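You operate a simulated robot arm through the tools that you are given. There is no shell and no other tool. Be economical: measure what you need, move in short steps, check, and stop when the job is done.

You run a simulated two-armed robot. Do the job below in one go: nothing can be reset, and whatever is moved stays where it is left.

JOB
Set the speed sensor to the gap on the job card.
Fine: the door is free; open it, free the gap clamp lever, turn the gap knob till the display shows the figure, clamp again and shut the door.

The check looks at the end state, three seconds after you hand in, the way a careful person would. Anything else that was tipped, shoved, dropped, spilled or broken makes it a failure.

ROBOT AND FRAMES
Two 7-joint arms with two-finger parallel grippers on one trunk, on a base that drives. Base frame: it is fixed to the floor where the robot stands at the start and does not move with it; the origin is under the middle of the robot, x ahead of it, y to its left, z up. Units: m, degrees, N and s.
The left shoulder is at the start at [0.06, 0.143, 0.926], the right one opposite. With the tool pointing down near the work surface each hand reaches from about 0.3 to 0.52 m from the robot's upright axis, wherever it stands, measured 20 degrees to its own side. Places, roughly: cage door [0.8, -0.3, 0.9]; gap clamp lever [1, -0.2, 1.2]; gap knob [1.1, -0.1, 1.2]; job card [0.9, 0.2, 1.4]. Payload 1.57 kg a hand.
Tool frame (each hand has its own): the origin (TCP) lies between the finger pads and is the grasp point; the fingertips stand 0.03 m ahead of it; z points along the fingers, y is the line along which they close. Largest opening 0.11 m; finger width 0.024, thickness 0.012; the body of the gripper, 0.048 by 0.112 m, starts 0.078 m behind the TCP.
Orientation is that of the tool frame in the base frame, as a unit quaternion [x, y, z, w]. With the fingers straight down and closing along the base's y, the tool's x points along the base's -x, its y along +y and its z along -z.

CONTROLS
- The arms move only by the tool send_rows. It takes "left_deltas", "right_deltas" or both (then of equal length, played together; a hand with none holds still); each is a list of rows, each an object (a shift or turn left out is 0, a gripper value left out holds the last) with "dp": the shift along the tool's x, y, z in m, a list of three; "rot": the turn, a rotation vector about the tool's x, y, z in degrees, a list of three. In form: [{"dp": [x, y, z], "rot": [ax, ay, az]}, ...]. A call has 1 to 20 rows; each row is the pose to reach, as a shift and turn from the pose commanded when the call began, along the tool's axes at that moment. "left_claw" and "right_claw" are, for a hand that has rows, the closure, from 0 (fully open) to 1 (shut), set as the call begins (left out, the last holds). Rows are played at 5 a second. More than 0.05 m and 8.6 degrees between two rows, or a gripper value outside its range, and nothing of the call is played. A pose out of reach is approached as far as the arm can. The call stops where the force on the tool passes 90 N (or 10 N more than at its start, if that is more) or the arm is blocked; 0.2 s more then pass. Each finger travels about 0.045 m/s and halts on what it meets, pressing with about 43 N; the grip force reading is that of the motor and also rises with nothing between the fingers. The clock runs only during rows and for 0.2 s after the last one: add rows that repeat a pose to give the fingers time. It gives the time, the measured TCP pose, the force on the tool (base axes), the opening and the grip force at its end, in the units of the frame above (readings bear some noise), with the torque about the TCP (base axes, N m) and any sound that the robot's microphone picked up.
- Cameras (640 x 400 px; columns grow to the right, rows downward): "scene" is now at [0.044, -0.0304, 1.5406]; the picture's right is [-0.39, -0.92, 0.00], its down [-0.68, 0.28, -0.68] and it looks along [0.63, -0.26, -0.73] (base axes); focal length 229 px, centre (320, 200). "left" rides on the left gripper at [0.07, -0.016, -0.141] in its tool frame; the picture's right is [0.23, 0.97, 0.00], its down [-0.85, 0.20, -0.48] and it looks along [-0.47, 0.11, 0.88] (tool axes); focal length 222 px, centre (320, 200). "right" rides on the right gripper at [0.07, 0.016, -0.141] in its tool frame; the picture's right is [-0.23, 0.97, 0.00], its down [-0.86, -0.20, -0.48] and it looks along [-0.47, -0.11, 0.88] (tool axes); focal length 222 px, centre (320, 200). There is no depth. A picture from a camera that has moved, and an enlarged one, comes with that camera's place and axes in the base frame and with its lens.
- grab_frame(camera): a new picture of that camera. The clock stands still meanwhile.
- raise_lower(by): slides the trunk up (or, below 0, down) by that many m; the arms and the scene camera ride with it, the base frame stays. It gives what a move gives, with no picture.
- drive_base(legs): drives the robot by 1 to 6 legs, each [ahead, left, turn to the left] in m, m and degrees, along the robot's own axes; the way and the turn of a leg run together, so that a leg with both is an arc; at most 1.5 m and 180 degrees a leg. The arms and the cameras ride along, it lands a little off, and it stops where it bumps. It gives what a move gives.
- turn_head(pan, tilt): turns the head with the scene camera to pan (to the left, within 86 degrees either way) and tilt (down, from -29 to 69), counted from straight ahead of the robot. It gives what a move gives.
- zoom(camera, box): a new picture of the part [left, top, right, bottom] of that camera's present view, enlarged. The clock stands still meanwhile.
- close_job(): hands the job in; it is judged then, once.

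Go step by step. Nothing tells you exact positions but the pictures and the camera data: compare them with the known pose of the tool, close in by small moves and look again before you grip or let go. The budget is 120 turns and 108 pictures, counting those below and the enlarged ones. Unless the task says otherwise, let go and move clear before handing in, and close with one line.

The tools are called after ">>>" by a JSON object that holds its "op" and its "data". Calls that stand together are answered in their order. send_rows: Moves the arms, as the interface text tells. Its arguments: {"type":"object","properties":{"left_deltas":{"type":"array"},"left_claw":{"type":"number"},"right_deltas":{"type":"array"},"right_claw":{"type":"number"}},"required":[]} The other tools are called the same way: raise_lower (by) slides the trunk up or down; drive_base (legs) drives the base; turn_head (pan, tilt) turns the head that bears the scene camera; grab_frame (camera) takes a picture; zoom (camera, box) takes an enlarged picture of a part of a camera's view; close_job () hands the job in.

At the start:

```text
t: 0.0
left_eef_pos: [0.6186, 0.1344, 1.0007]
left_tool_rot: [0.0, 1.0, 0.0, 0.0]
left_contact_force: [0.5, -0.2, -0.3]
left_torque: [-0.01, -0.02, 0.01]
left_width: 0.1097
left_gripper_force: 0.0
right_eef_pos: [0.4122, -0.3366, 0.9998]
right_tool_rot: [0.0, 1.0, 0.0, 0.0]
right_contact_force: [0.2, -0.3, 0.2]
right_torque: [0.0, 0.02, 0.01]
right_width: 0.1101
right_gripper_force: 0.0
trunk travel left (down, up): [-0.525, 0.065]
robot x, y, heading: [-0.0025, 0.0011, -0.2]
head pan, tilt: [-22.8, 47.1]
```

scene: 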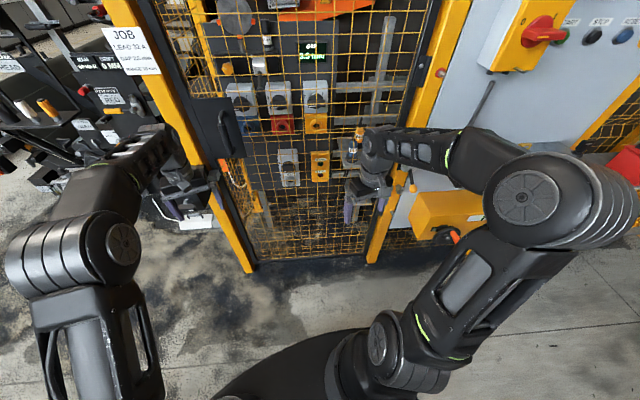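
right: 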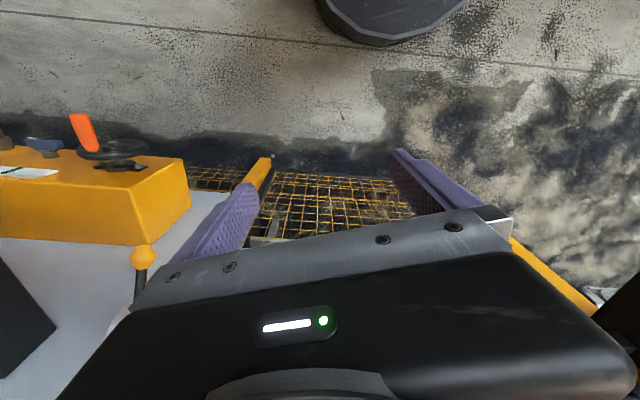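
left: 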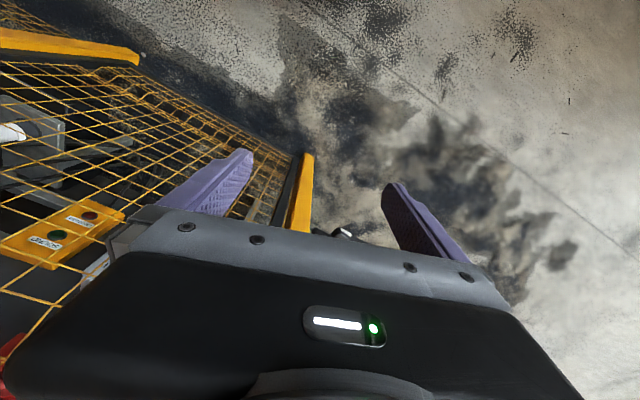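

I see a cage door with a yellow frame ahead, a job card at upper left, and a gap display behind the mesh. I'll look closer at the card, and raise the head for a level view.

>>> {"op": "zoom", "data": {"camera": "scene", "box": [90, 20, 190, 82]}}

>>> {"op": "turn_head", "data": {"pan": -15, "tilt": 20}}

>>> {"op": "grab_frame", "data": {"camera": "scene"}}

```text
6.40 times, centred on (140, 51) of scene
camera zoom: at [0.044, -0.0304, 1.5406], right [-0.39, -0.92, 0.0], down [-0.68, 0.28, -0.68], along [0.63, -0.26, -0.73], focal length 1466 px, centre (1472, 1154)
```

zoom: 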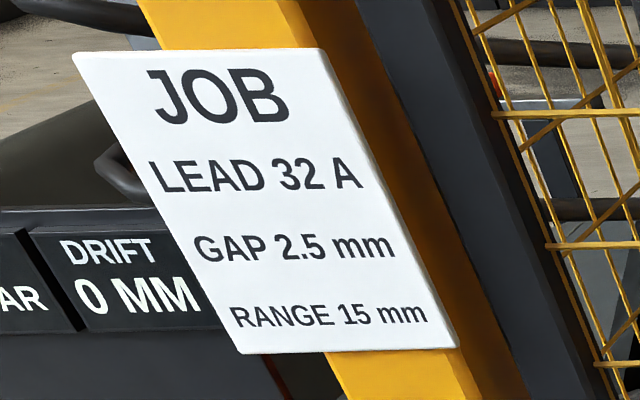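

```text
t: 0.9
left_eef_pos: [0.619, 0.1339, 1.0002]
left_tool_rot: [-0.001, 1.0, 0.0, 0.0]
left_contact_force: [0.1, 0.1, 0.0]
left_torque: [0.0, -0.01, -0.02]
left_width: 0.1101
left_gripper_force: 0.1
right_eef_pos: [0.4123, -0.3376, 0.9984]
right_tool_rot: [0.0, 1.0, 0.0, 0.0]
right_contact_force: [0.2, -0.4, -0.6]
right_torque: [-0.01, 0.01, -0.01]
right_width: 0.11
right_gripper_force: 0.3
trunk travel left (down, up): [-0.525, 0.065]
robot x, y, heading: [-0.001, -0.0023, 0.2]
head pan, tilt: [-15.0, 20.0]
```

```text
103 pictures are left
camera scene: at [0.0606, -0.0238, 1.5821], right [-0.26, -0.97, 0.0], down [-0.33, 0.09, -0.94], along [0.91, -0.24, -0.34], focal length 229 px, centre (320, 200)
```

scene: 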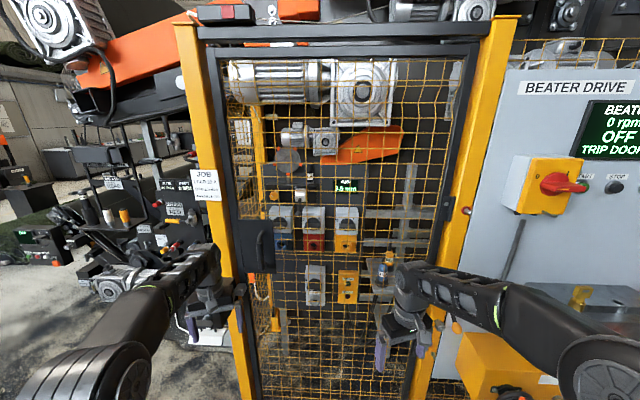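

The target gap is 2.5 mm. Next I'll look closer at the door handle, the mechanism behind the mesh and the panel.

>>> {"op": "zoom", "data": {"camera": "scene", "box": [240, 110, 440, 235]}}

>>> {"op": "zoom", "data": {"camera": "scene", "box": [180, 160, 340, 260]}}

>>> {"op": "zoom", "data": {"camera": "scene", "box": [440, 60, 640, 185]}}

>>> {"op": "zoom", "data": {"camera": "scene", "box": [320, 150, 400, 200]}}

```text
3.20 times, centred on (340, 172) of scene
camera zoom: at [0.0606, -0.0238, 1.5821], right [-0.26, -0.97, 0.0], down [-0.33, 0.09, -0.94], along [0.91, -0.24, -0.34], focal length 733 px, centre (256, 288)
```

zoom: 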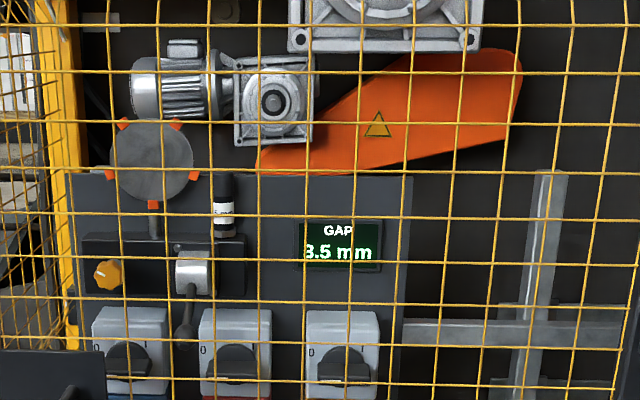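

```text
4.00 times, centred on (260, 210) of scene
camera zoom: at [0.0606, -0.0238, 1.5821], right [-0.26, -0.97, 0.0], down [-0.33, 0.09, -0.94], along [0.91, -0.24, -0.34], focal length 917 px, centre (560, 160)
```

zoom: 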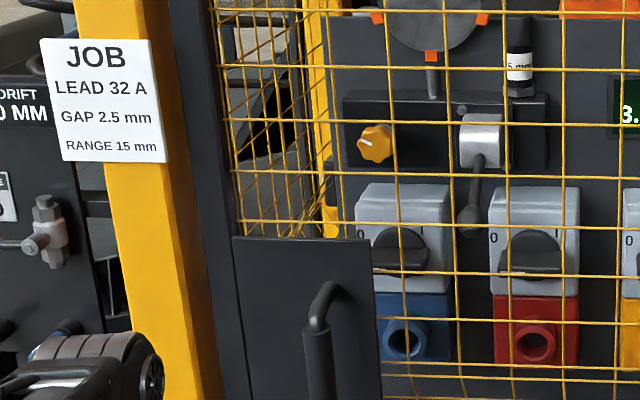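

```text
3.20 times, centred on (540, 122) of scene
camera zoom: at [0.0606, -0.0238, 1.5821], right [-0.26, -0.97, 0.0], down [-0.33, 0.09, -0.94], along [0.91, -0.24, -0.34], focal length 733 px, centre (-384, 448)
```

zoom: 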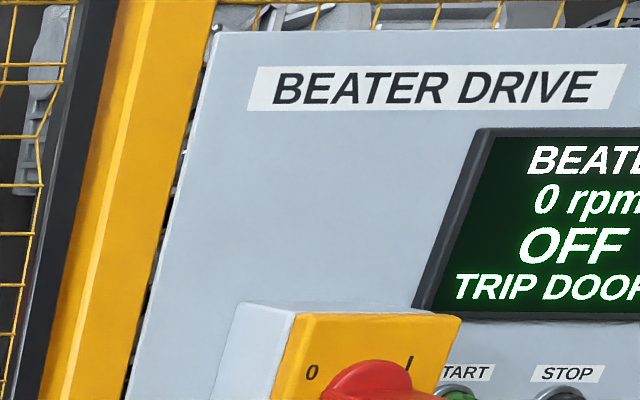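

```text
8.00 times, centred on (360, 175) of scene
camera zoom: at [0.0606, -0.0238, 1.5821], right [-0.26, -0.97, 0.0], down [-0.33, 0.09, -0.94], along [0.91, -0.24, -0.34], focal length 1833 px, centre (0, 400)
```

zoom: 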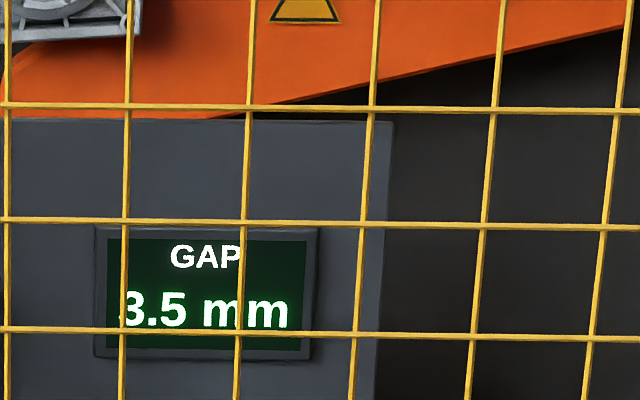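

The door is hinged on the right with a vertical bar handle on the left, near [0.7, 0.0, 1.17]. Behind it are the knob (orange), the clamp lever (silver block, black lever) and a display reading 3.5 mm. I'll turn the left hand to point forward and look.

>>> {"op": "send_rows", "data": {"left_deltas": [{"dp": [0.015, -0.005, -0.015], "rot": [0, -8, 0]}, {"dp": [0.03, -0.01, -0.03], "rot": [0, -16, 0]}, {"dp": [0.045, -0.02, -0.045], "rot": [0, -24, 0]}, {"dp": [0.06, -0.03, -0.06], "rot": [0, -32, 0]}, {"dp": [0.075, -0.04, -0.075], "rot": [0, -40, 0]}, {"dp": [0.09, -0.05, -0.09], "rot": [0, -48, 0]}, {"dp": [0.1, -0.06, -0.1], "rot": [0, -56, 0]}, {"dp": [0.11, -0.07, -0.11], "rot": [0, -64, 0]}, {"dp": [0.12, -0.08, -0.12], "rot": [0, -72, 0]}, {"dp": [0.12, -0.09, -0.13], "rot": [0, -80, 0]}, {"dp": [0.12, -0.1, -0.14], "rot": [0, -87, 0]}, {"dp": [0.12, -0.1, -0.15], "rot": [0, -90, 0]}, {"dp": [0.12, -0.1, -0.15], "rot": [0, -90, 0]}]}}

>>> {"op": "grab_frame", "data": {"camera": "scene"}}

>>> {"op": "grab_frame", "data": {"camera": "left"}}

```text
t: 3.7
left_eef_pos: [0.498, 0.0347, 1.1502]
left_tool_rot: [0.0, 0.706, 0.0, 0.708]
left_contact_force: [0.2, -0.3, 0.8]
left_torque: [0.05, 0.0, -0.01]
left_width: 0.11
left_gripper_force: 0.0
right_eef_pos: [0.4134, -0.3366, 1.0008]
right_tool_rot: [0.0, 1.0, -0.001, -0.001]
right_contact_force: [0.4, 0.8, -0.3]
right_torque: [0.03, 0.0, 0.01]
right_width: 0.1103
right_gripper_force: 0.2
trunk travel left (down, up): [-0.525, 0.065]
robot x, y, heading: [0.0002, -0.0002, 0.0]
head pan, tilt: [-15.0, 20.0]
```

```text
98 pictures are left
camera scene: at [0.0606, -0.0239, 1.5822], right [-0.26, -0.97, 0.0], down [-0.33, 0.09, -0.94], along [0.91, -0.24, -0.34], focal length 229 px, centre (320, 200)
```

scene: 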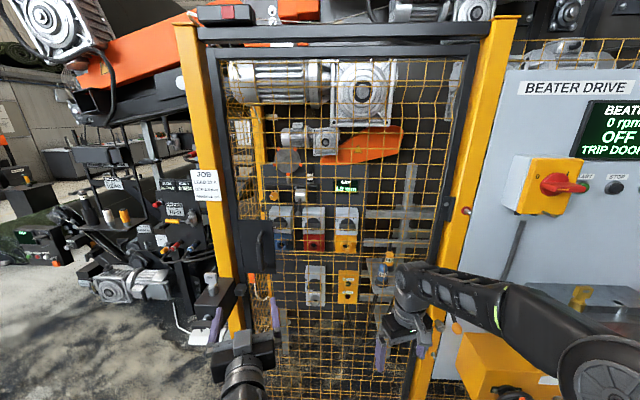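

```text
97 pictures are left
camera left: at [0.3566, 0.0177, 1.0813], right [0.0, 0.97, -0.23], down [-0.48, 0.2, 0.85], along [0.88, 0.11, 0.47], focal length 222 px, centre (320, 200)
```

left: 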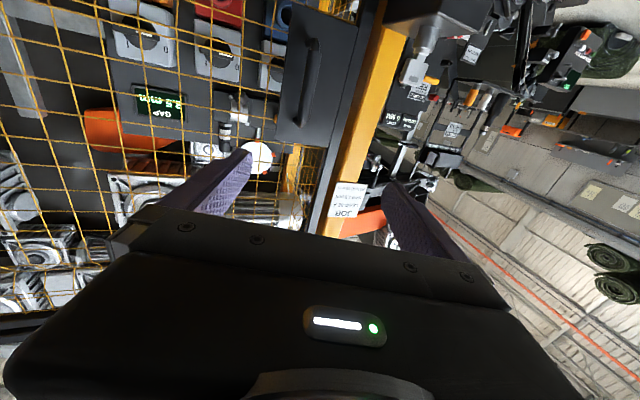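

Triangulating the two views puts the handle bar near [0.85, -0.005, 1.03–1.18] and the hinge near y = -0.87, so the door swings wide. I'll tuck the left hand away, point the right hand forward and drive to the left of the swing.

>>> {"op": "send_rows", "data": {"left_deltas": [{"dp": [0.01, 0.02, -0.015]}, {"dp": [0.02, 0.05, -0.03]}, {"dp": [0.03, 0.08, -0.045]}, {"dp": [0.04, 0.1, -0.06]}, {"dp": [0.05, 0.13, -0.075]}, {"dp": [0.06, 0.15, -0.09]}, {"dp": [0.07, 0.18, -0.105]}, {"dp": [0.08, 0.2, -0.12]}, {"dp": [0.09, 0.22, -0.13]}, {"dp": [0.1, 0.24, -0.14]}, {"dp": [0.1, 0.26, -0.15]}, {"dp": [0.1, 0.28, -0.17]}, {"dp": [0.1, 0.28, -0.17]}], "right_deltas": [{"dp": [0, 0.01, -0.01], "rot": [0, -8, 0]}, {"dp": [0, 0.02, -0.02], "rot": [0, -16, 0]}, {"dp": [-0.01, 0.03, -0.03], "rot": [0, -24, 0]}, {"dp": [-0.01, 0.04, -0.04], "rot": [0, -32, 0]}, {"dp": [-0.02, 0.05, -0.05], "rot": [0, -40, 0]}, {"dp": [-0.02, 0.06, -0.06], "rot": [0, -48, 0]}, {"dp": [-0.03, 0.07, -0.07], "rot": [0, -56, 0]}, {"dp": [-0.03, 0.08, -0.08], "rot": [0, -64, 0]}, {"dp": [-0.04, 0.09, -0.09], "rot": [0, -72, 0]}, {"dp": [-0.04, 0.1, -0.1], "rot": [0, -80, 0]}, {"dp": [-0.05, 0.1, -0.1], "rot": [0, -87, 0]}, {"dp": [-0.05, 0.1, -0.1], "rot": [0, -90, 0]}, {"dp": [-0.05, 0.1, -0.1], "rot": [0, -90, 0]}]}}

>>> {"op": "drive_base", "data": {"legs": [[0.0, 0.35, 0]]}}

>>> {"op": "grab_frame", "data": {"camera": "scene"}}

>>> {"op": "grab_frame", "data": {"camera": "right"}}

```text
t: 6.5
left_eef_pos: [0.5484, 0.1365, 1.1051]
left_tool_rot: [0.0, 0.707, 0.0, 0.707]
left_contact_force: [1.1, 0.8, 0.5]
left_torque: [0.02, 0.04, -0.01]
left_width: 0.11
left_gripper_force: 0.1
left hand out of reach, approached as far as the arm can: row 1, 2, 3, 4, 5, 6, 7, 8, 9, 10, 11, 12, 13
right_eef_pos: [0.5441, -0.2655, 1.1238]
right_tool_rot: [-0.001, 0.707, 0.001, 0.707]
right_contact_force: [-0.1, 0.4, 0.3]
right_torque: [0.0, 0.0, -0.01]
right_width: 0.11
right_gripper_force: 0.1
right hand out of reach, approached as far as the arm can: row 7, 8, 9, 10, 11, 12, 13
trunk travel left (down, up): [-0.525, 0.065]
robot x, y, heading: [-0.0005, 0.0028, 0.1]
head pan, tilt: [-15.0, 20.0]
```

```text
t: 8.8
left_eef_pos: [0.5503, 0.4891, 1.1066]
left_tool_rot: [0.001, 0.707, -0.001, 0.707]
left_contact_force: [0.0, 0.2, 0.7]
left_torque: [0.0, 0.0, -0.03]
left_width: 0.11
left_gripper_force: 0.1
right_eef_pos: [0.5449, 0.0867, 1.1239]
right_tool_rot: [0.001, 0.707, 0.0, 0.707]
right_contact_force: [-0.2, 0.2, 1.3]
right_torque: [0.04, 0.01, -0.02]
right_width: 0.11
right_gripper_force: 0.0
trunk travel left (down, up): [-0.525, 0.065]
robot x, y, heading: [0.0022, 0.3551, -0.2]
head pan, tilt: [-15.0, 20.0]
```

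```text
96 pictures are left
camera scene: at [0.061, 0.3305, 1.5822], right [-0.26, -0.97, 0.0], down [-0.33, 0.09, -0.94], along [0.91, -0.25, -0.34], focal length 229 px, centre (320, 200)
```

scene: 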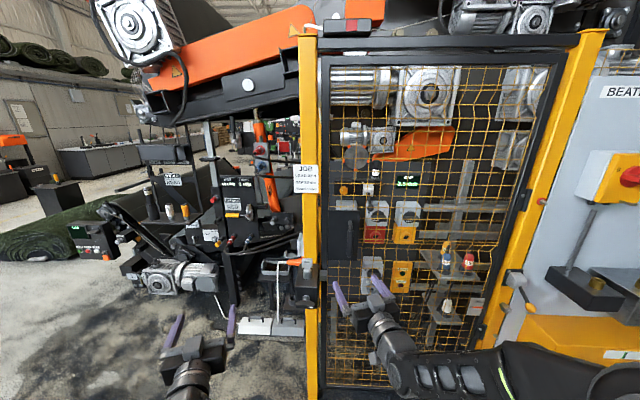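

```text
95 pictures are left
camera right: at [0.4041, 0.104, 1.0551], right [0.0, 0.97, 0.23], down [-0.48, -0.2, 0.86], along [0.88, -0.11, 0.47], focal length 222 px, centre (320, 200)
```

right: 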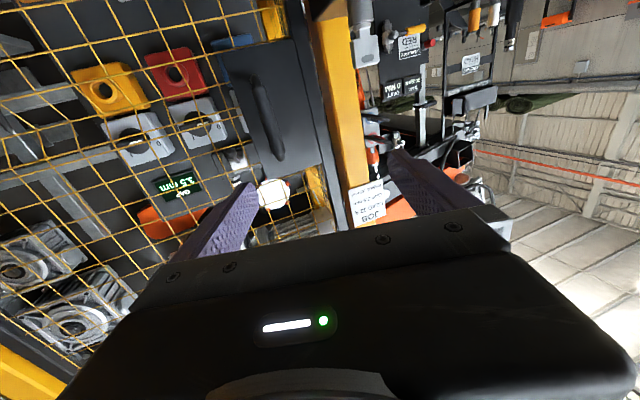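

The handle estimate holds at about [0.85, -0.01, 1.10]. I'll drive slightly ahead and bring the open right hand just short of the bar.

>>> {"op": "drive_base", "data": {"legs": [[0.1, 0.0, 0]]}}

>>> {"op": "send_rows", "data": {"right_deltas": [{"dp": [0.005, -0.03, 0.02]}, {"dp": [0.01, -0.06, 0.04]}, {"dp": [0.02, -0.09, 0.07]}, {"dp": [0.024, -0.095, 0.1]}, {"dp": [0.024, -0.095, 0.13]}, {"dp": [0.024, -0.095, 0.14]}, {"dp": [0.024, -0.095, 0.14]}]}}

>>> {"op": "grab_frame", "data": {"camera": "right"}}

>>> {"op": "zoom", "data": {"camera": "scene", "box": [260, 160, 440, 272]}}

```text
t: 9.9
left_eef_pos: [0.6519, 0.4889, 1.1055]
left_tool_rot: [0.0, 0.707, 0.0, 0.707]
left_contact_force: [1.5, -0.5, 0.6]
left_torque: [-0.01, 0.0, 0.01]
left_width: 0.1101
left_gripper_force: 0.1
right_eef_pos: [0.6454, 0.0868, 1.123]
right_tool_rot: [0.0, 0.707, 0.0, 0.707]
right_contact_force: [0.4, 0.0, -0.8]
right_torque: [0.02, -0.03, -0.04]
right_width: 0.1101
right_gripper_force: 0.1
trunk travel left (down, up): [-0.525, 0.065]
robot x, y, heading: [0.1019, 0.354, -0.3]
head pan, tilt: [-15.0, 20.0]
```

```text
t: 11.6
left_eef_pos: [0.6493, 0.4883, 1.1063]
left_tool_rot: [0.001, 0.707, -0.001, 0.707]
left_contact_force: [-0.1, 0.8, -0.1]
left_torque: [0.0, 0.0, -0.04]
left_width: 0.1101
left_gripper_force: 0.1
right_eef_pos: [0.7838, -0.0092, 1.1]
right_tool_rot: [0.001, 0.707, -0.001, 0.707]
right_contact_force: [0.6, 0.4, -0.3]
right_torque: [0.0, -0.03, 0.01]
right_width: 0.1097
right_gripper_force: 0.1
trunk travel left (down, up): [-0.525, 0.065]
robot x, y, heading: [0.1025, 0.3548, -0.2]
head pan, tilt: [-15.0, 20.0]
```

```text
94 pictures are left
camera right: at [0.644, 0.0078, 1.0315], right [0.0, 0.97, 0.23], down [-0.48, -0.2, 0.86], along [0.88, -0.11, 0.47], focal length 222 px, centre (320, 200)
```

right: 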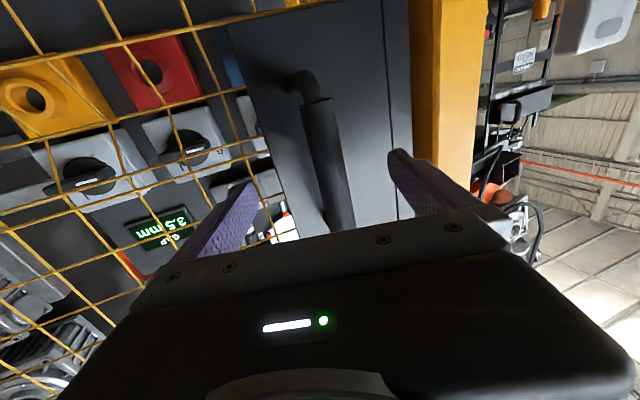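

```text
3.56 times, centred on (350, 216) of scene
camera zoom: at [0.1608, 0.3292, 1.5822], right [-0.26, -0.97, 0.0], down [-0.33, 0.09, -0.94], along [0.91, -0.24, -0.34], focal length 815 px, centre (213, 143)
```

zoom: 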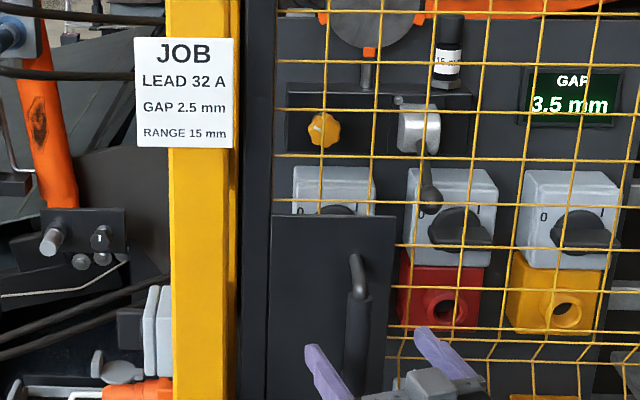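

The hand is aligned within 1 cm. I'll advance onto the bar and close.

>>> {"op": "send_rows", "data": {"right_deltas": [{"dp": [0, 0.008, 0.02]}, {"dp": [0, 0.008, 0.04]}, {"dp": [0, 0.008, 0.06]}, {"dp": [0, 0.008, 0.06]}]}}

>>> {"op": "send_rows", "data": {"right_deltas": [{"dp": [0, 0, 0]}, {"dp": [0, 0, 0]}, {"dp": [0, 0, 0]}, {"dp": [0, 0, 0]}, {"dp": [0, 0, 0]}, {"dp": [0, 0, 0]}, {"dp": [0, 0, 0]}, {"dp": [0, 0, 0]}], "right_claw": 1}}

>>> {"op": "grab_frame", "data": {"camera": "right"}}

```text
t: 12.3
left_eef_pos: [0.6393, 0.4888, 1.1113]
left_tool_rot: [0.002, 0.704, -0.004, 0.71]
left_contact_force: [-0.7, 0.6, -0.1]
left_torque: [0.02, 0.0, -0.04]
left_width: 0.1101
left_gripper_force: 0.0
right_eef_pos: [0.8162, -0.0069, 1.1011]
right_tool_rot: [0.005, 0.71, -0.006, 0.704]
right_contact_force: [-66.1, 16.2, 11.5]
right_torque: [-0.78, -0.52, -3.67]
right_width: 0.0974
right_gripper_force: 0.0
trunk travel left (down, up): [-0.525, 0.065]
robot x, y, heading: [0.098, 0.3522, -0.5]
head pan, tilt: [-15.0, 20.0]
stopped in row 3 (right hand): the force on the tool passed its limit at 115 N (the readings are from after the stop); the commanded pose is now the measured one
```

```text
t: 14.1
left_eef_pos: [0.6482, 0.4893, 1.106]
left_tool_rot: [0.001, 0.707, -0.001, 0.707]
left_contact_force: [0.5, -0.2, 0.3]
left_torque: [0.01, -0.02, 0.0]
left_width: 0.1103
left_gripper_force: 0.1
right_eef_pos: [0.8304, 0.0003, 1.0899]
right_tool_rot: [0.002, 0.715, 0.0, 0.699]
right_contact_force: [-10.3, 18.6, -8.0]
right_torque: [-0.09, -0.81, 0.12]
right_width: 0.0247
right_gripper_force: 36.6
trunk travel left (down, up): [-0.525, 0.065]
robot x, y, heading: [0.0994, 0.3508, -0.1]
head pan, tilt: [-15.0, 20.0]
```

```text
92 pictures are left
camera right: at [0.6882, 0.0177, 1.0241], right [0.01, 0.97, 0.23], down [-0.46, -0.2, 0.86], along [0.89, -0.11, 0.45], focal length 222 px, centre (320, 200)
```

right: 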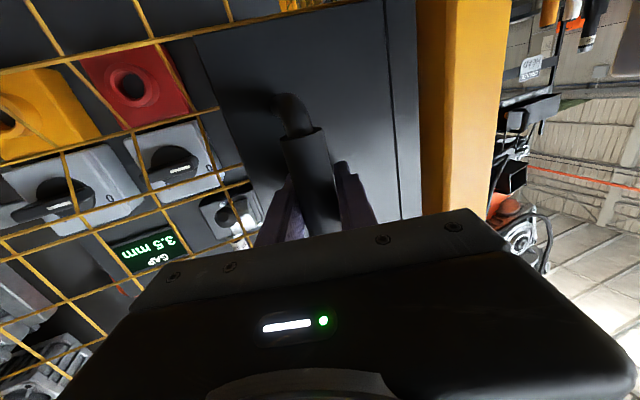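

The bar is gripped at 24.7 mm. I'll pull the door by driving the base on a small arc around the hinge.

>>> {"op": "drive_base", "data": {"legs": [[-0.104, -0.067, 5]]}}

>>> {"op": "grab_frame", "data": {"camera": "scene"}}

```text
t: 15.4
left_eef_pos: [0.5332, 0.4723, 1.1048]
left_tool_rot: [-0.034, 0.707, 0.03, 0.706]
left_contact_force: [-0.8, 0.0, 0.3]
left_torque: [0.0, -0.03, 0.01]
left_width: 0.1103
left_gripper_force: 0.1
right_eef_pos: [0.76, 0.0158, 1.0902]
right_tool_rot: [-0.039, 0.714, 0.039, 0.698]
right_contact_force: [7.4, 61.4, -16.9]
right_torque: [-0.16, -0.01, -1.23]
right_width: 0.0247
right_gripper_force: 36.5
trunk travel left (down, up): [-0.525, 0.065]
robot x, y, heading: [-0.0034, 0.2848, 4.8]
head pan, tilt: [-15.0, 20.0]
```

```text
91 pictures are left
camera scene: at [0.0623, 0.2741, 1.5821], right [-0.17, -0.98, 0.01], down [-0.34, 0.05, -0.94], along [0.92, -0.17, -0.34], focal length 229 px, centre (320, 200)
```

scene: 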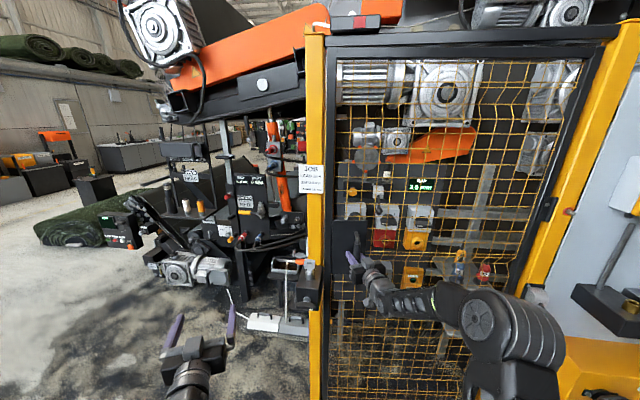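

The door has started to move, but with a 61 N sideways load on the hand. I'll check the door's edges before going on.

>>> {"op": "zoom", "data": {"camera": "scene", "box": [290, 10, 450, 110]}}

>>> {"op": "zoom", "data": {"camera": "scene", "box": [500, 10, 640, 260]}}

>>> {"op": "zoom", "data": {"camera": "scene", "box": [280, 180, 440, 320]}}

```text
4.00 times, centred on (370, 60) of scene
camera zoom: at [0.0623, 0.2741, 1.5821], right [-0.17, -0.98, 0.01], down [-0.34, 0.05, -0.94], along [0.92, -0.17, -0.34], focal length 917 px, centre (120, 760)
```

zoom: 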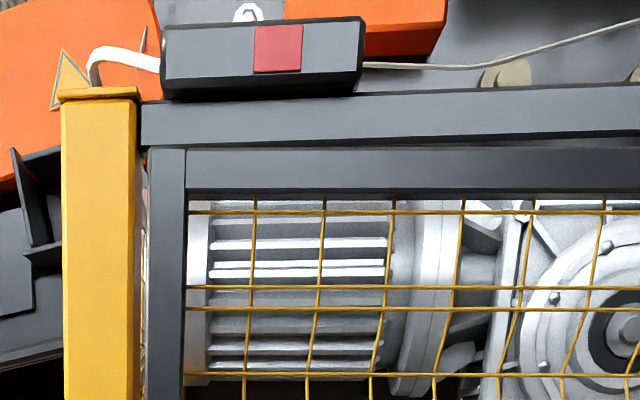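

```text
1.60 times, centred on (570, 135) of scene
camera zoom: at [0.0623, 0.2741, 1.5821], right [-0.17, -0.98, 0.01], down [-0.34, 0.05, -0.94], along [0.92, -0.17, -0.34], focal length 367 px, centre (-80, 304)
```

zoom: 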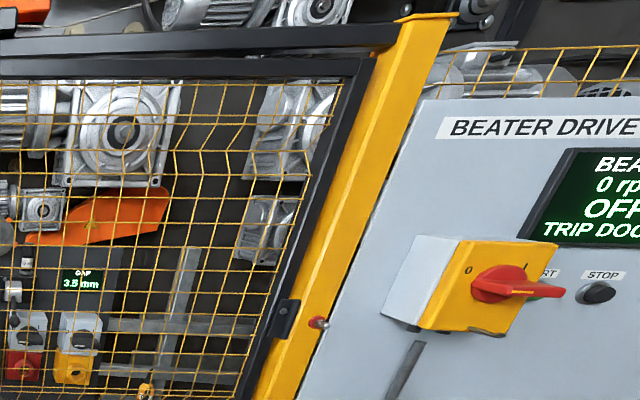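

```text
2.86 times, centred on (360, 250) of scene
camera zoom: at [0.0623, 0.2741, 1.5821], right [-0.17, -0.98, 0.01], down [-0.34, 0.05, -0.94], along [0.92, -0.17, -0.34], focal length 655 px, centre (206, 57)
```

zoom: 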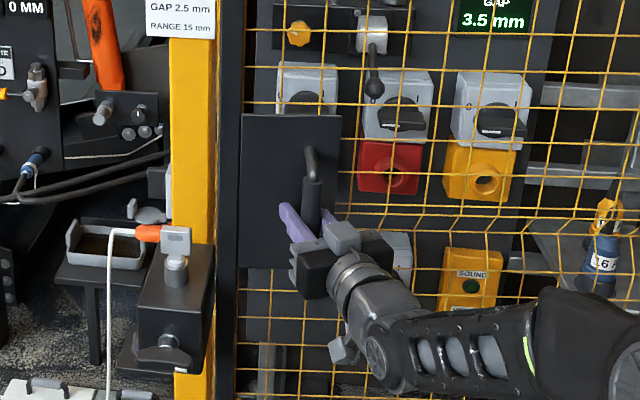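

The geometry shows the whole cage front is yawed about 15° with its right side nearer, so the hinge is near [0.67, -0.66], which explains the side load. I'll redo the arc about that hinge.

>>> {"op": "drive_base", "data": {"legs": [[-0.164, -0.105, 10]]}}

```text
t: 16.9
left_eef_pos: [0.3502, 0.4294, 1.1052]
left_tool_rot: [-0.093, 0.702, 0.089, 0.701]
left_contact_force: [-0.4, 0.4, 0.4]
left_torque: [0.04, 0.0, 0.03]
left_width: 0.11
left_gripper_force: 0.1
right_eef_pos: [0.6486, 0.0265, 1.091]
right_tool_rot: [-0.106, 0.708, 0.106, 0.69]
right_contact_force: [-2.4, 46.9, -13.0]
right_torque: [-0.22, 0.03, -1.03]
right_width: 0.0247
right_gripper_force: 36.4
trunk travel left (down, up): [-0.525, 0.065]
robot x, y, heading: [-0.1463, 0.1557, 14.9]
head pan, tilt: [-15.0, 20.0]
```

The door is opening at about 15°, and the load is lower. I'll continue the arc with a little more left correction.

>>> {"op": "drive_base", "data": {"legs": [[-0.191, -0.126, 12]]}}

>>> {"op": "grab_frame", "data": {"camera": "scene"}}

```text
t: 18.7
left_eef_pos: [0.1481, 0.3422, 1.1058]
left_tool_rot: [-0.165, 0.688, 0.161, 0.688]
left_contact_force: [0.2, 0.7, 1.2]
left_torque: [-0.02, 0.0, -0.03]
left_width: 0.1098
left_gripper_force: 0.0
right_eef_pos: [0.5223, 0.0157, 1.0912]
right_tool_rot: [-0.182, 0.692, 0.181, 0.675]
right_contact_force: [-8.9, 38.1, -12.4]
right_torque: [-0.25, -0.19, -0.95]
right_width: 0.0248
right_gripper_force: 36.2
trunk travel left (down, up): [-0.525, 0.065]
robot x, y, heading: [-0.281, -0.0354, 26.6]
head pan, tilt: [-15.0, 20.0]
```

```text
87 pictures are left
camera scene: at [-0.2145, -0.0194, 1.5821], right [0.2, -0.98, 0.0], down [-0.34, -0.07, -0.94], along [0.92, 0.19, -0.34], focal length 229 px, centre (320, 200)
```

scene: 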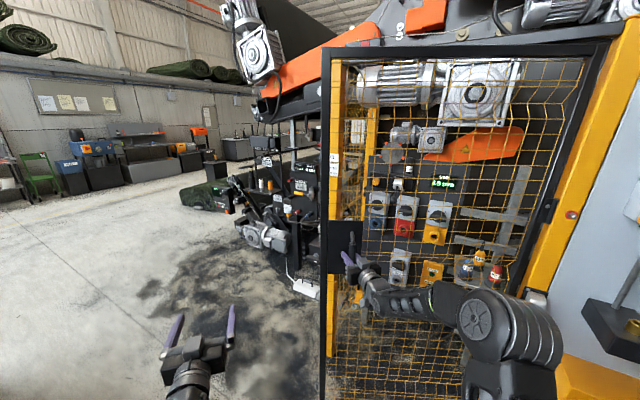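

The door is open about 25°, and a circle fit puts the hinge at [0.646, -0.70]. I'll continue with two 15° arc legs.

>>> {"op": "drive_base", "data": {"legs": [[-0.239, -0.163, 15]]}}

>>> {"op": "drive_base", "data": {"legs": [[-0.243, -0.168, 15]]}}

>>> {"op": "grab_frame", "data": {"camera": "scene"}}

```text
t: 20.7
left_eef_pos: [-0.0699, 0.1734, 1.1042]
left_tool_rot: [-0.252, 0.661, 0.248, 0.661]
left_contact_force: [0.0, 0.0, -0.5]
left_torque: [-0.02, 0.02, 0.02]
left_width: 0.1097
left_gripper_force: 0.1
right_eef_pos: [0.3647, -0.0329, 1.0898]
right_tool_rot: [-0.279, 0.66, 0.275, 0.641]
right_contact_force: [-25.4, 50.2, -15.5]
right_torque: [-0.32, -0.23, -1.35]
right_width: 0.0248
right_gripper_force: 36.0
trunk travel left (down, up): [-0.525, 0.065]
robot x, y, heading: [-0.3858, -0.2952, 41.5]
head pan, tilt: [-15.0, 20.0]
```

```text
t: 22.7
left_eef_pos: [-0.2364, -0.0477, 1.1034]
left_tool_rot: [-0.337, 0.623, 0.332, 0.623]
left_contact_force: [0.1, -0.3, -0.4]
left_torque: [0.0, -0.03, -0.02]
left_width: 0.1098
left_gripper_force: 0.0
right_eef_pos: [0.219, -0.1221, 1.0902]
right_tool_rot: [-0.373, 0.611, 0.368, 0.594]
right_contact_force: [-50.6, 58.3, -18.4]
right_torque: [-0.01, -0.59, -2.17]
right_width: 0.0248
right_gripper_force: 36.6
trunk travel left (down, up): [-0.525, 0.065]
robot x, y, heading: [-0.4207, -0.5887, 56.3]
head pan, tilt: [-15.0, 20.0]
```

```text
86 pictures are left
camera scene: at [-0.3737, -0.539, 1.5821], right [0.66, -0.75, 0.01], down [-0.25, -0.23, -0.94], along [0.71, 0.62, -0.34], focal length 229 px, centre (320, 200)
```

scene: 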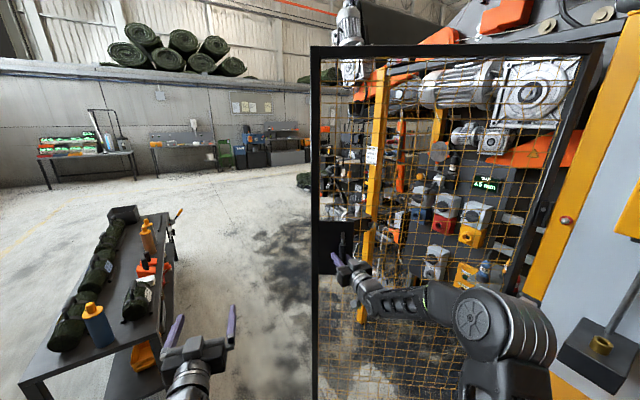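

The door is at about 51° with a radial strain, and a bench stands at the left around [-0.3, 0.35]. I'll open further with a radial correction, then go around the door's end.

>>> {"op": "drive_base", "data": {"legs": [[-0.246, -0.16, 17]]}}

>>> {"op": "drive_base", "data": {"legs": [[-0.256, -0.183, 17]]}}

>>> {"op": "grab_frame", "data": {"camera": "scene"}}

```text
t: 24.7
left_eef_pos: [-0.3552, -0.3105, 1.1043]
left_tool_rot: [-0.422, 0.568, 0.419, 0.569]
left_contact_force: [0.3, 1.1, 0.2]
left_torque: [-0.01, 0.03, 0.0]
left_width: 0.1099
left_gripper_force: 0.0
right_eef_pos: [0.0952, -0.2505, 1.0903]
right_tool_rot: [-0.459, 0.55, 0.453, 0.531]
right_contact_force: [-33.3, 23.1, -15.5]
right_torque: [-0.15, -0.57, -0.75]
right_width: 0.0247
right_gripper_force: 35.8
trunk travel left (down, up): [-0.525, 0.065]
robot x, y, heading: [-0.3824, -0.8791, 72.7]
head pan, tilt: [-15.0, 20.0]
```

```text
t: 26.8
left_eef_pos: [-0.3878, -0.6033, 1.1026]
left_tool_rot: [0.503, -0.499, -0.498, -0.5]
left_contact_force: [0.3, 0.1, 1.0]
left_torque: [-0.04, -0.01, 0.03]
left_width: 0.1102
left_gripper_force: 0.0
right_eef_pos: [0.0062, -0.4123, 1.0909]
right_tool_rot: [0.543, -0.467, -0.534, -0.449]
right_contact_force: [-62.4, 22.0, -18.4]
right_torque: [0.15, -0.63, -1.25]
right_width: 0.0252
right_gripper_force: 36.5
trunk travel left (down, up): [-0.525, 0.065]
robot x, y, heading: [-0.246, -1.1556, 90.1]
head pan, tilt: [-15.0, 20.0]
```

```text
85 pictures are left
camera scene: at [-0.2296, -1.0888, 1.5821], right [0.97, -0.26, 0.01], down [-0.08, -0.33, -0.94], along [0.24, 0.91, -0.34], focal length 229 px, centre (320, 200)
```

scene: 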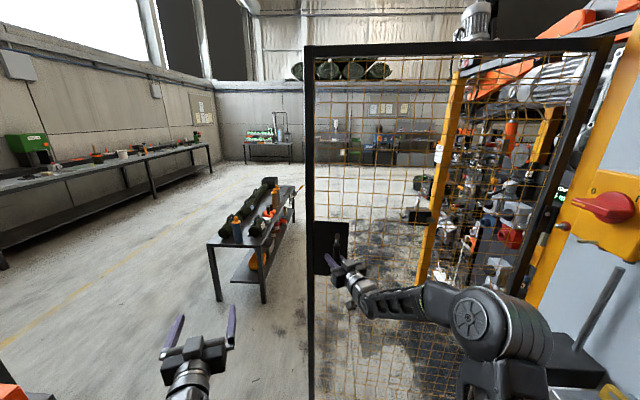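

The door is open about 80° and the bench starts farther off, around y = 0.6. I'll relieve the strain, open the gripper, back off, and look left for obstacles.

>>> {"op": "drive_base", "data": {"legs": [[0.006, 0.018, 0]]}}

>>> {"op": "send_rows", "data": {"right_deltas": [{"dp": [0, 0, 0]}, {"dp": [0, 0, 0]}, {"dp": [0, 0, 0]}, {"dp": [0, 0, 0]}, {"dp": [0, 0, 0]}, {"dp": [0, 0, 0]}, {"dp": [0, 0, 0]}], "right_claw": 0}}

>>> {"op": "drive_base", "data": {"legs": [[-0.2, 0, 0]]}}

>>> {"op": "turn_head", "data": {"pan": 60, "tilt": 30}}

>>> {"op": "grab_frame", "data": {"camera": "scene"}}

>>> {"op": "turn_head", "data": {"pan": -15, "tilt": 30}}

>>> {"op": "grab_frame", "data": {"camera": "scene"}}

```text
t: 27.6
left_eef_pos: [-0.3952, -0.6023, 1.1065]
left_tool_rot: [-0.499, 0.501, 0.501, 0.5]
left_contact_force: [-0.6, 0.2, -0.6]
left_torque: [-0.03, 0.03, 0.02]
left_width: 0.1101
left_gripper_force: 0.0
right_eef_pos: [0.0077, -0.414, 1.0902]
right_tool_rot: [0.538, -0.471, -0.535, -0.451]
right_contact_force: [30.4, -11.8, -1.2]
right_torque: [-0.35, -0.92, -0.17]
right_width: 0.0251
right_gripper_force: 36.7
trunk travel left (down, up): [-0.525, 0.065]
robot x, y, heading: [-0.2623, -1.1491, 90.2]
head pan, tilt: [-15.0, 20.0]
```

```text
t: 29.2
left_eef_pos: [-0.3982, -0.601, 1.1069]
left_tool_rot: [0.501, -0.5, -0.499, -0.5]
left_contact_force: [0.2, 0.0, -0.5]
left_torque: [-0.04, -0.04, -0.03]
left_width: 0.1102
left_gripper_force: 0.0
right_eef_pos: [0.0037, -0.4122, 1.0914]
right_tool_rot: [0.538, -0.47, -0.533, -0.453]
right_contact_force: [-0.6, -1.3, 0.0]
right_torque: [0.02, -0.01, -0.04]
right_width: 0.1098
right_gripper_force: 0.0
trunk travel left (down, up): [-0.525, 0.065]
robot x, y, heading: [-0.2628, -1.1472, 90.1]
head pan, tilt: [-15.0, 20.0]
```

```text
t: 30.8
left_eef_pos: [-0.3982, -0.7974, 1.1066]
left_tool_rot: [-0.498, 0.5, 0.5, 0.502]
left_contact_force: [0.3, -0.2, 0.1]
left_torque: [-0.04, 0.01, -0.01]
left_width: 0.1097
left_gripper_force: 0.0
right_eef_pos: [0.0055, -0.6089, 1.0916]
right_tool_rot: [0.538, -0.471, -0.533, -0.453]
right_contact_force: [0.4, -0.5, 0.6]
right_torque: [-0.01, 0.03, 0.04]
right_width: 0.1096
right_gripper_force: 0.1
trunk travel left (down, up): [-0.525, 0.065]
robot x, y, heading: [-0.261, -1.344, 89.8]
head pan, tilt: [-15.0, 20.0]
```

```text
t: 32.2
left_eef_pos: [-0.3968, -0.7966, 1.1062]
left_tool_rot: [-0.5, 0.5, 0.5, 0.5]
left_contact_force: [-0.1, -0.2, 0.0]
left_torque: [0.02, -0.03, -0.03]
left_width: 0.1101
left_gripper_force: 0.0
right_eef_pos: [0.0051, -0.6091, 1.091]
right_tool_rot: [0.538, -0.471, -0.533, -0.453]
right_contact_force: [-0.1, 0.2, -0.7]
right_torque: [-0.04, -0.03, 0.0]
right_width: 0.1099
right_gripper_force: 0.0
trunk travel left (down, up): [-0.525, 0.065]
robot x, y, heading: [-0.2638, -1.3468, 89.7]
head pan, tilt: [60.0, 30.0]
```

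```text
84 pictures are left
camera scene: at [-0.3406, -1.3291, 1.5662], right [0.5, 0.86, 0.0], down [0.43, -0.25, -0.87], along [-0.75, 0.44, -0.5], focal length 229 px, centre (320, 200)
```

scene: 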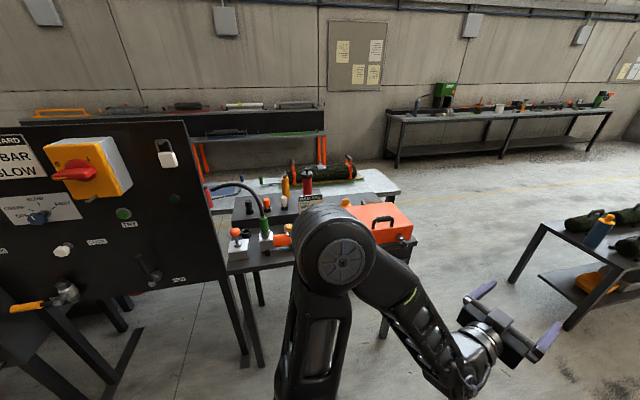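

```text
t: 33.7
left_eef_pos: [-0.3972, -0.7957, 1.1065]
left_tool_rot: [-0.499, 0.5, 0.5, 0.5]
left_contact_force: [0.5, -0.3, 0.9]
left_torque: [-0.08, -0.02, 0.0]
left_width: 0.1099
left_gripper_force: 0.1
right_eef_pos: [0.0045, -0.6089, 1.0919]
right_tool_rot: [0.537, -0.471, -0.532, -0.454]
right_contact_force: [0.7, 0.4, 0.3]
right_torque: [-0.02, 0.0, 0.01]
right_width: 0.1097
right_gripper_force: 0.0
trunk travel left (down, up): [-0.525, 0.065]
robot x, y, heading: [-0.261, -1.3451, 89.6]
head pan, tilt: [-15.0, 30.0]
```

```text
83 pictures are left
camera scene: at [-0.2388, -1.2873, 1.5662], right [0.97, -0.26, 0.0], down [-0.13, -0.48, -0.87], along [0.23, 0.84, -0.5], focal length 229 px, centre (320, 200)
```

scene: 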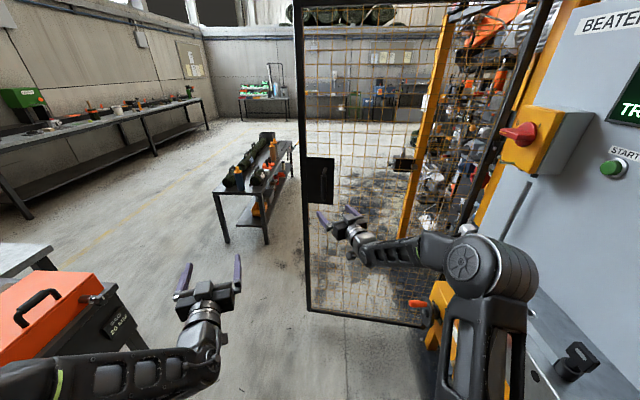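

The door is open, and I'm outside it with a test bench behind and to my left. The elbows stick out too far to pass the door tip, so I'll extend the arms forward to make the robot narrower and check.

>>> {"op": "send_rows", "data": {"left_deltas": [{"dp": [0, 0, 0.04]}, {"dp": [0, 0, 0.08]}, {"dp": [0, 0, 0.12]}, {"dp": [0, 0, 0.16]}, {"dp": [0, 0, 0.2]}, {"dp": [0, 0, 0.24]}, {"dp": [0, 0, 0.28]}, {"dp": [0, 0, 0.28]}]}}

>>> {"op": "drive_base", "data": {"legs": [[0, 0.22, 0]]}}

>>> {"op": "send_rows", "data": {"right_deltas": [{"dp": [0, 0.03, 0]}, {"dp": [0, 0.06, 0.02]}, {"dp": [0, 0.08, 0.04]}, {"dp": [0, 0.08, 0.08]}, {"dp": [0, 0.08, 0.1]}, {"dp": [0, 0.08, 0.12]}, {"dp": [0, 0.08, 0.12]}]}}

>>> {"op": "turn_head", "data": {"pan": 0, "tilt": 50}}

>>> {"op": "grab_frame", "data": {"camera": "scene"}}

```text
t: 35.5
left_eef_pos: [-0.3907, -0.5275, 1.1098]
left_tool_rot: [0.511, -0.503, -0.491, -0.494]
left_contact_force: [-0.3, -0.5, -0.4]
left_torque: [0.01, 0.0, -0.05]
left_width: 0.1099
left_gripper_force: 0.0
left hand out of reach, approached as far as the arm can: row 2, 3, 4, 5, 6, 7, 8
right_eef_pos: [0.0049, -0.609, 1.0914]
right_tool_rot: [0.537, -0.471, -0.532, -0.454]
right_contact_force: [0.7, -0.5, 1.0]
right_torque: [-0.03, 0.0, 0.01]
right_width: 0.11
right_gripper_force: 0.0
trunk travel left (down, up): [-0.525, 0.065]
robot x, y, heading: [-0.2647, -1.3455, 89.7]
head pan, tilt: [-15.0, 30.0]
```

```text
t: 37.2
left_eef_pos: [-0.6104, -0.5268, 1.1082]
left_tool_rot: [0.512, -0.504, -0.491, -0.493]
left_contact_force: [0.1, 0.3, 0.7]
left_torque: [0.01, 0.03, -0.02]
left_width: 0.11
left_gripper_force: 0.0
right_eef_pos: [-0.2151, -0.6067, 1.091]
right_tool_rot: [0.538, -0.471, -0.532, -0.454]
right_contact_force: [-0.2, 0.2, 0.1]
right_torque: [-0.01, -0.03, -0.06]
right_width: 0.1099
right_gripper_force: 0.1
trunk travel left (down, up): [-0.525, 0.065]
robot x, y, heading: [-0.482, -1.3445, 89.5]
head pan, tilt: [-15.0, 30.0]
```

```text
t: 38.8
left_eef_pos: [-0.6082, -0.5262, 1.1101]
left_tool_rot: [0.511, -0.504, -0.492, -0.493]
left_contact_force: [-0.5, -0.1, 0.1]
left_torque: [0.01, 0.01, -0.02]
left_width: 0.1097
left_gripper_force: 0.1
right_eef_pos: [-0.3108, -0.4986, 1.0897]
right_tool_rot: [0.537, -0.471, -0.532, -0.454]
right_contact_force: [0.3, -0.9, 0.3]
right_torque: [0.01, 0.01, 0.01]
right_width: 0.1099
right_gripper_force: 0.0
trunk travel left (down, up): [-0.525, 0.065]
robot x, y, heading: [-0.4827, -1.3427, 89.8]
head pan, tilt: [-15.0, 30.0]
```

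```text
t: 39.6
left_eef_pos: [-0.6079, -0.5274, 1.1091]
left_tool_rot: [0.512, -0.503, -0.492, -0.493]
left_contact_force: [-0.2, -0.3, 0.6]
left_torque: [0.01, -0.02, 0.0]
left_width: 0.1099
left_gripper_force: 0.1
right_eef_pos: [-0.31, -0.4988, 1.0895]
right_tool_rot: [0.537, -0.472, -0.532, -0.453]
right_contact_force: [0.0, 1.4, 0.2]
right_torque: [0.02, 0.0, 0.01]
right_width: 0.1098
right_gripper_force: 0.1
trunk travel left (down, up): [-0.525, 0.065]
robot x, y, heading: [-0.4812, -1.3441, 90.0]
head pan, tilt: [0.0, 50.0]
```

```text
82 pictures are left
camera scene: at [-0.4815, -1.2967, 1.5367], right [1.0, 0.0, 0.0], down [0.0, -0.77, -0.64], along [0.0, 0.64, -0.77], focal length 229 px, centre (320, 200)
```

scene: 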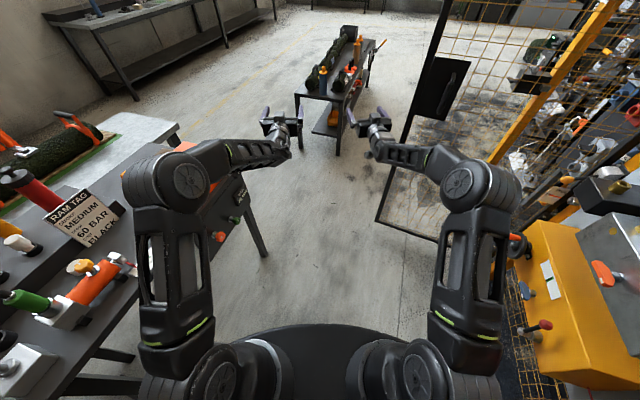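

This overhead view gives a safe route: raise the trunk a little, drive ahead, yaw to 110° so the right elbow tucks past the door tip, then go on north.

>>> {"op": "raise_lower", "data": {"by": 0.06}}

>>> {"op": "drive_base", "data": {"legs": [[0.38, 0.0, 0], [0, 0, 20]]}}

>>> {"op": "grab_frame", "data": {"camera": "scene"}}

```text
t: 40.6
left_eef_pos: [-0.6086, -0.5262, 1.1693]
left_tool_rot: [0.512, -0.504, -0.491, -0.493]
left_contact_force: [-0.5, 0.3, 0.8]
left_torque: [0.02, -0.01, 0.05]
left_width: 0.1098
left_gripper_force: 0.1
right_eef_pos: [-0.3106, -0.4981, 1.1483]
right_tool_rot: [0.538, -0.47, -0.533, -0.453]
right_contact_force: [-1.3, 0.2, -0.5]
right_torque: [0.02, 0.0, 0.02]
right_width: 0.11
right_gripper_force: 0.0
trunk travel left (down, up): [-0.585, 0.005]
robot x, y, heading: [-0.4792, -1.3471, 89.9]
head pan, tilt: [0.0, 50.0]
```

```text
t: 44.1
left_eef_pos: [-0.8825, -0.2427, 1.1684]
left_tool_rot: [0.592, -0.406, -0.57, -0.4]
left_contact_force: [0.4, 0.4, -0.1]
left_torque: [-0.02, 0.0, -0.01]
left_width: 0.1099
left_gripper_force: 0.1
right_eef_pos: [-0.6123, -0.113, 1.1482]
right_tool_rot: [0.612, -0.37, -0.603, -0.353]
right_contact_force: [-0.4, 0.6, 0.2]
right_torque: [-0.01, 0.01, 0.01]
right_width: 0.1101
right_gripper_force: 0.0
trunk travel left (down, up): [-0.585, 0.005]
robot x, y, heading: [-0.4794, -0.965, 110.1]
head pan, tilt: [0.0, 50.0]
```

```text
81 pictures are left
camera scene: at [-0.4974, -0.9215, 1.5966], right [0.94, 0.34, 0.0], down [0.26, -0.72, -0.64], along [-0.22, 0.6, -0.77], focal length 229 px, centre (320, 200)
```

scene: 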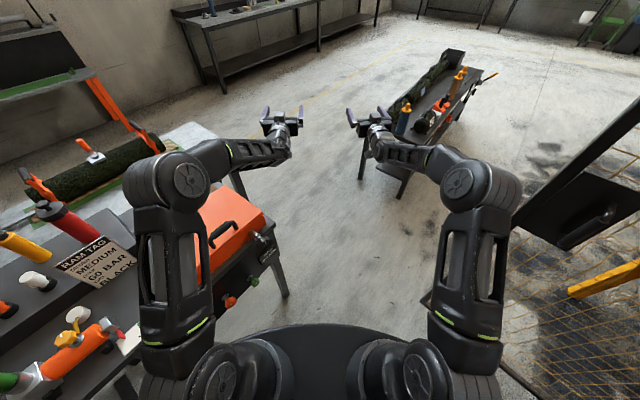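

The clearances look adequate on both sides. I'll translate due +y in two steps.

>>> {"op": "drive_base", "data": {"legs": [[0.34, -0.11, 0]]}}

>>> {"op": "grab_frame", "data": {"camera": "scene"}}

```text
t: 46.4
left_eef_pos: [-0.8942, 0.1204, 1.1694]
left_tool_rot: [0.592, -0.408, -0.569, -0.4]
left_contact_force: [0.7, -0.1, -0.4]
left_torque: [0.01, 0.0, 0.01]
left_width: 0.11
left_gripper_force: 0.0
right_eef_pos: [-0.6227, 0.2484, 1.1487]
right_tool_rot: [0.611, -0.371, -0.603, -0.354]
right_contact_force: [0.1, 0.3, 0.0]
right_torque: [0.01, 0.02, 0.0]
right_width: 0.1101
right_gripper_force: 0.2
trunk travel left (down, up): [-0.585, 0.005]
robot x, y, heading: [-0.495, -0.6033, 109.6]
head pan, tilt: [0.0, 50.0]
```

```text
80 pictures are left
camera scene: at [-0.5114, -0.5593, 1.5966], right [0.94, 0.34, 0.0], down [0.26, -0.72, -0.64], along [-0.22, 0.6, -0.77], focal length 229 px, centre (320, 200)
```

scene: 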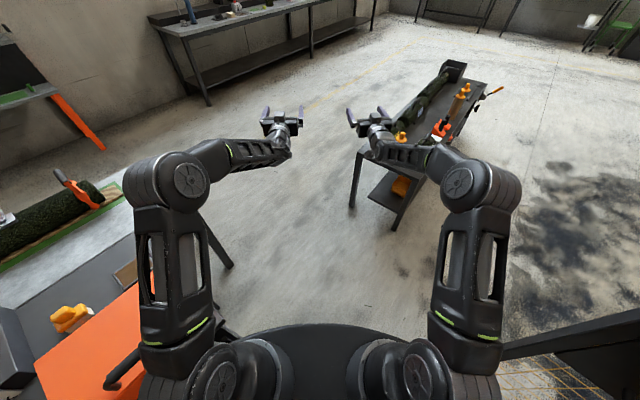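

The right elbow is past the door edge. I'll continue north, then turn toward the cage.

>>> {"op": "drive_base", "data": {"legs": [[0.42, -0.15, 0]]}}

>>> {"op": "drive_base", "data": {"legs": [[0.15, -0.06, -30]]}}

>>> {"op": "turn_head", "data": {"pan": -50, "tilt": 45}}

>>> {"op": "grab_frame", "data": {"camera": "scene"}}

```text
t: 49.1
left_eef_pos: [-0.8879, 0.5676, 1.1697]
left_tool_rot: [0.59, -0.409, -0.568, -0.402]
left_contact_force: [0.0, 0.9, -0.5]
left_torque: [0.03, 0.0, -0.01]
left_width: 0.11
left_gripper_force: 0.0
right_eef_pos: [-0.6156, 0.6938, 1.1481]
right_tool_rot: [0.61, -0.373, -0.602, -0.356]
right_contact_force: [-0.4, 0.6, -0.8]
right_torque: [0.01, -0.03, 0.02]
right_width: 0.1098
right_gripper_force: 0.0
trunk travel left (down, up): [-0.585, 0.005]
robot x, y, heading: [-0.493, -0.1623, 109.5]
head pan, tilt: [0.0, 50.0]
```

```text
t: 51.0
left_eef_pos: [-0.4139, 0.8189, 1.169]
left_tool_rot: [-0.461, 0.55, 0.443, 0.537]
left_contact_force: [0.4, 0.7, -0.4]
left_torque: [0.03, 0.0, 0.0]
left_width: 0.1097
left_gripper_force: 0.0
right_eef_pos: [-0.1156, 0.7912, 1.1487]
right_tool_rot: [-0.491, 0.521, 0.487, 0.5]
right_contact_force: [0.3, -0.1, 0.7]
right_torque: [0.04, -0.02, 0.01]
right_width: 0.11
right_gripper_force: 0.0
trunk travel left (down, up): [-0.585, 0.005]
robot x, y, heading: [-0.4435, -0.0077, 78.7]
head pan, tilt: [0.0, 50.0]
```

```text
t: 52.2
left_eef_pos: [-0.415, 0.8188, 1.1696]
left_tool_rot: [-0.461, 0.55, 0.443, 0.538]
left_contact_force: [-0.1, 0.1, -0.2]
left_torque: [-0.01, 0.01, -0.01]
left_width: 0.1099
left_gripper_force: 0.0
right_eef_pos: [-0.116, 0.7899, 1.1494]
right_tool_rot: [-0.49, 0.52, 0.487, 0.503]
right_contact_force: [0.0, -0.3, -0.8]
right_torque: [-0.01, -0.01, 0.03]
right_width: 0.1098
right_gripper_force: 0.0
trunk travel left (down, up): [-0.585, 0.005]
robot x, y, heading: [-0.4424, -0.004, 78.9]
head pan, tilt: [-50.0, 45.0]
```

```text
79 pictures are left
camera scene: at [-0.3783, 0.0028, 1.6035], right [0.48, -0.87, 0.0], down [-0.62, -0.34, -0.71], along [0.62, 0.34, -0.71], focal length 229 px, centre (320, 200)
```

scene: 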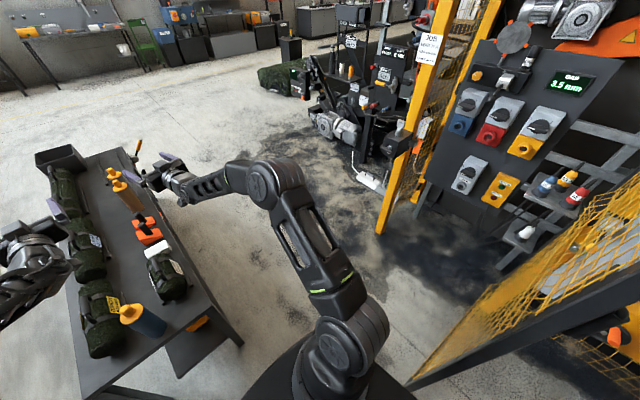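

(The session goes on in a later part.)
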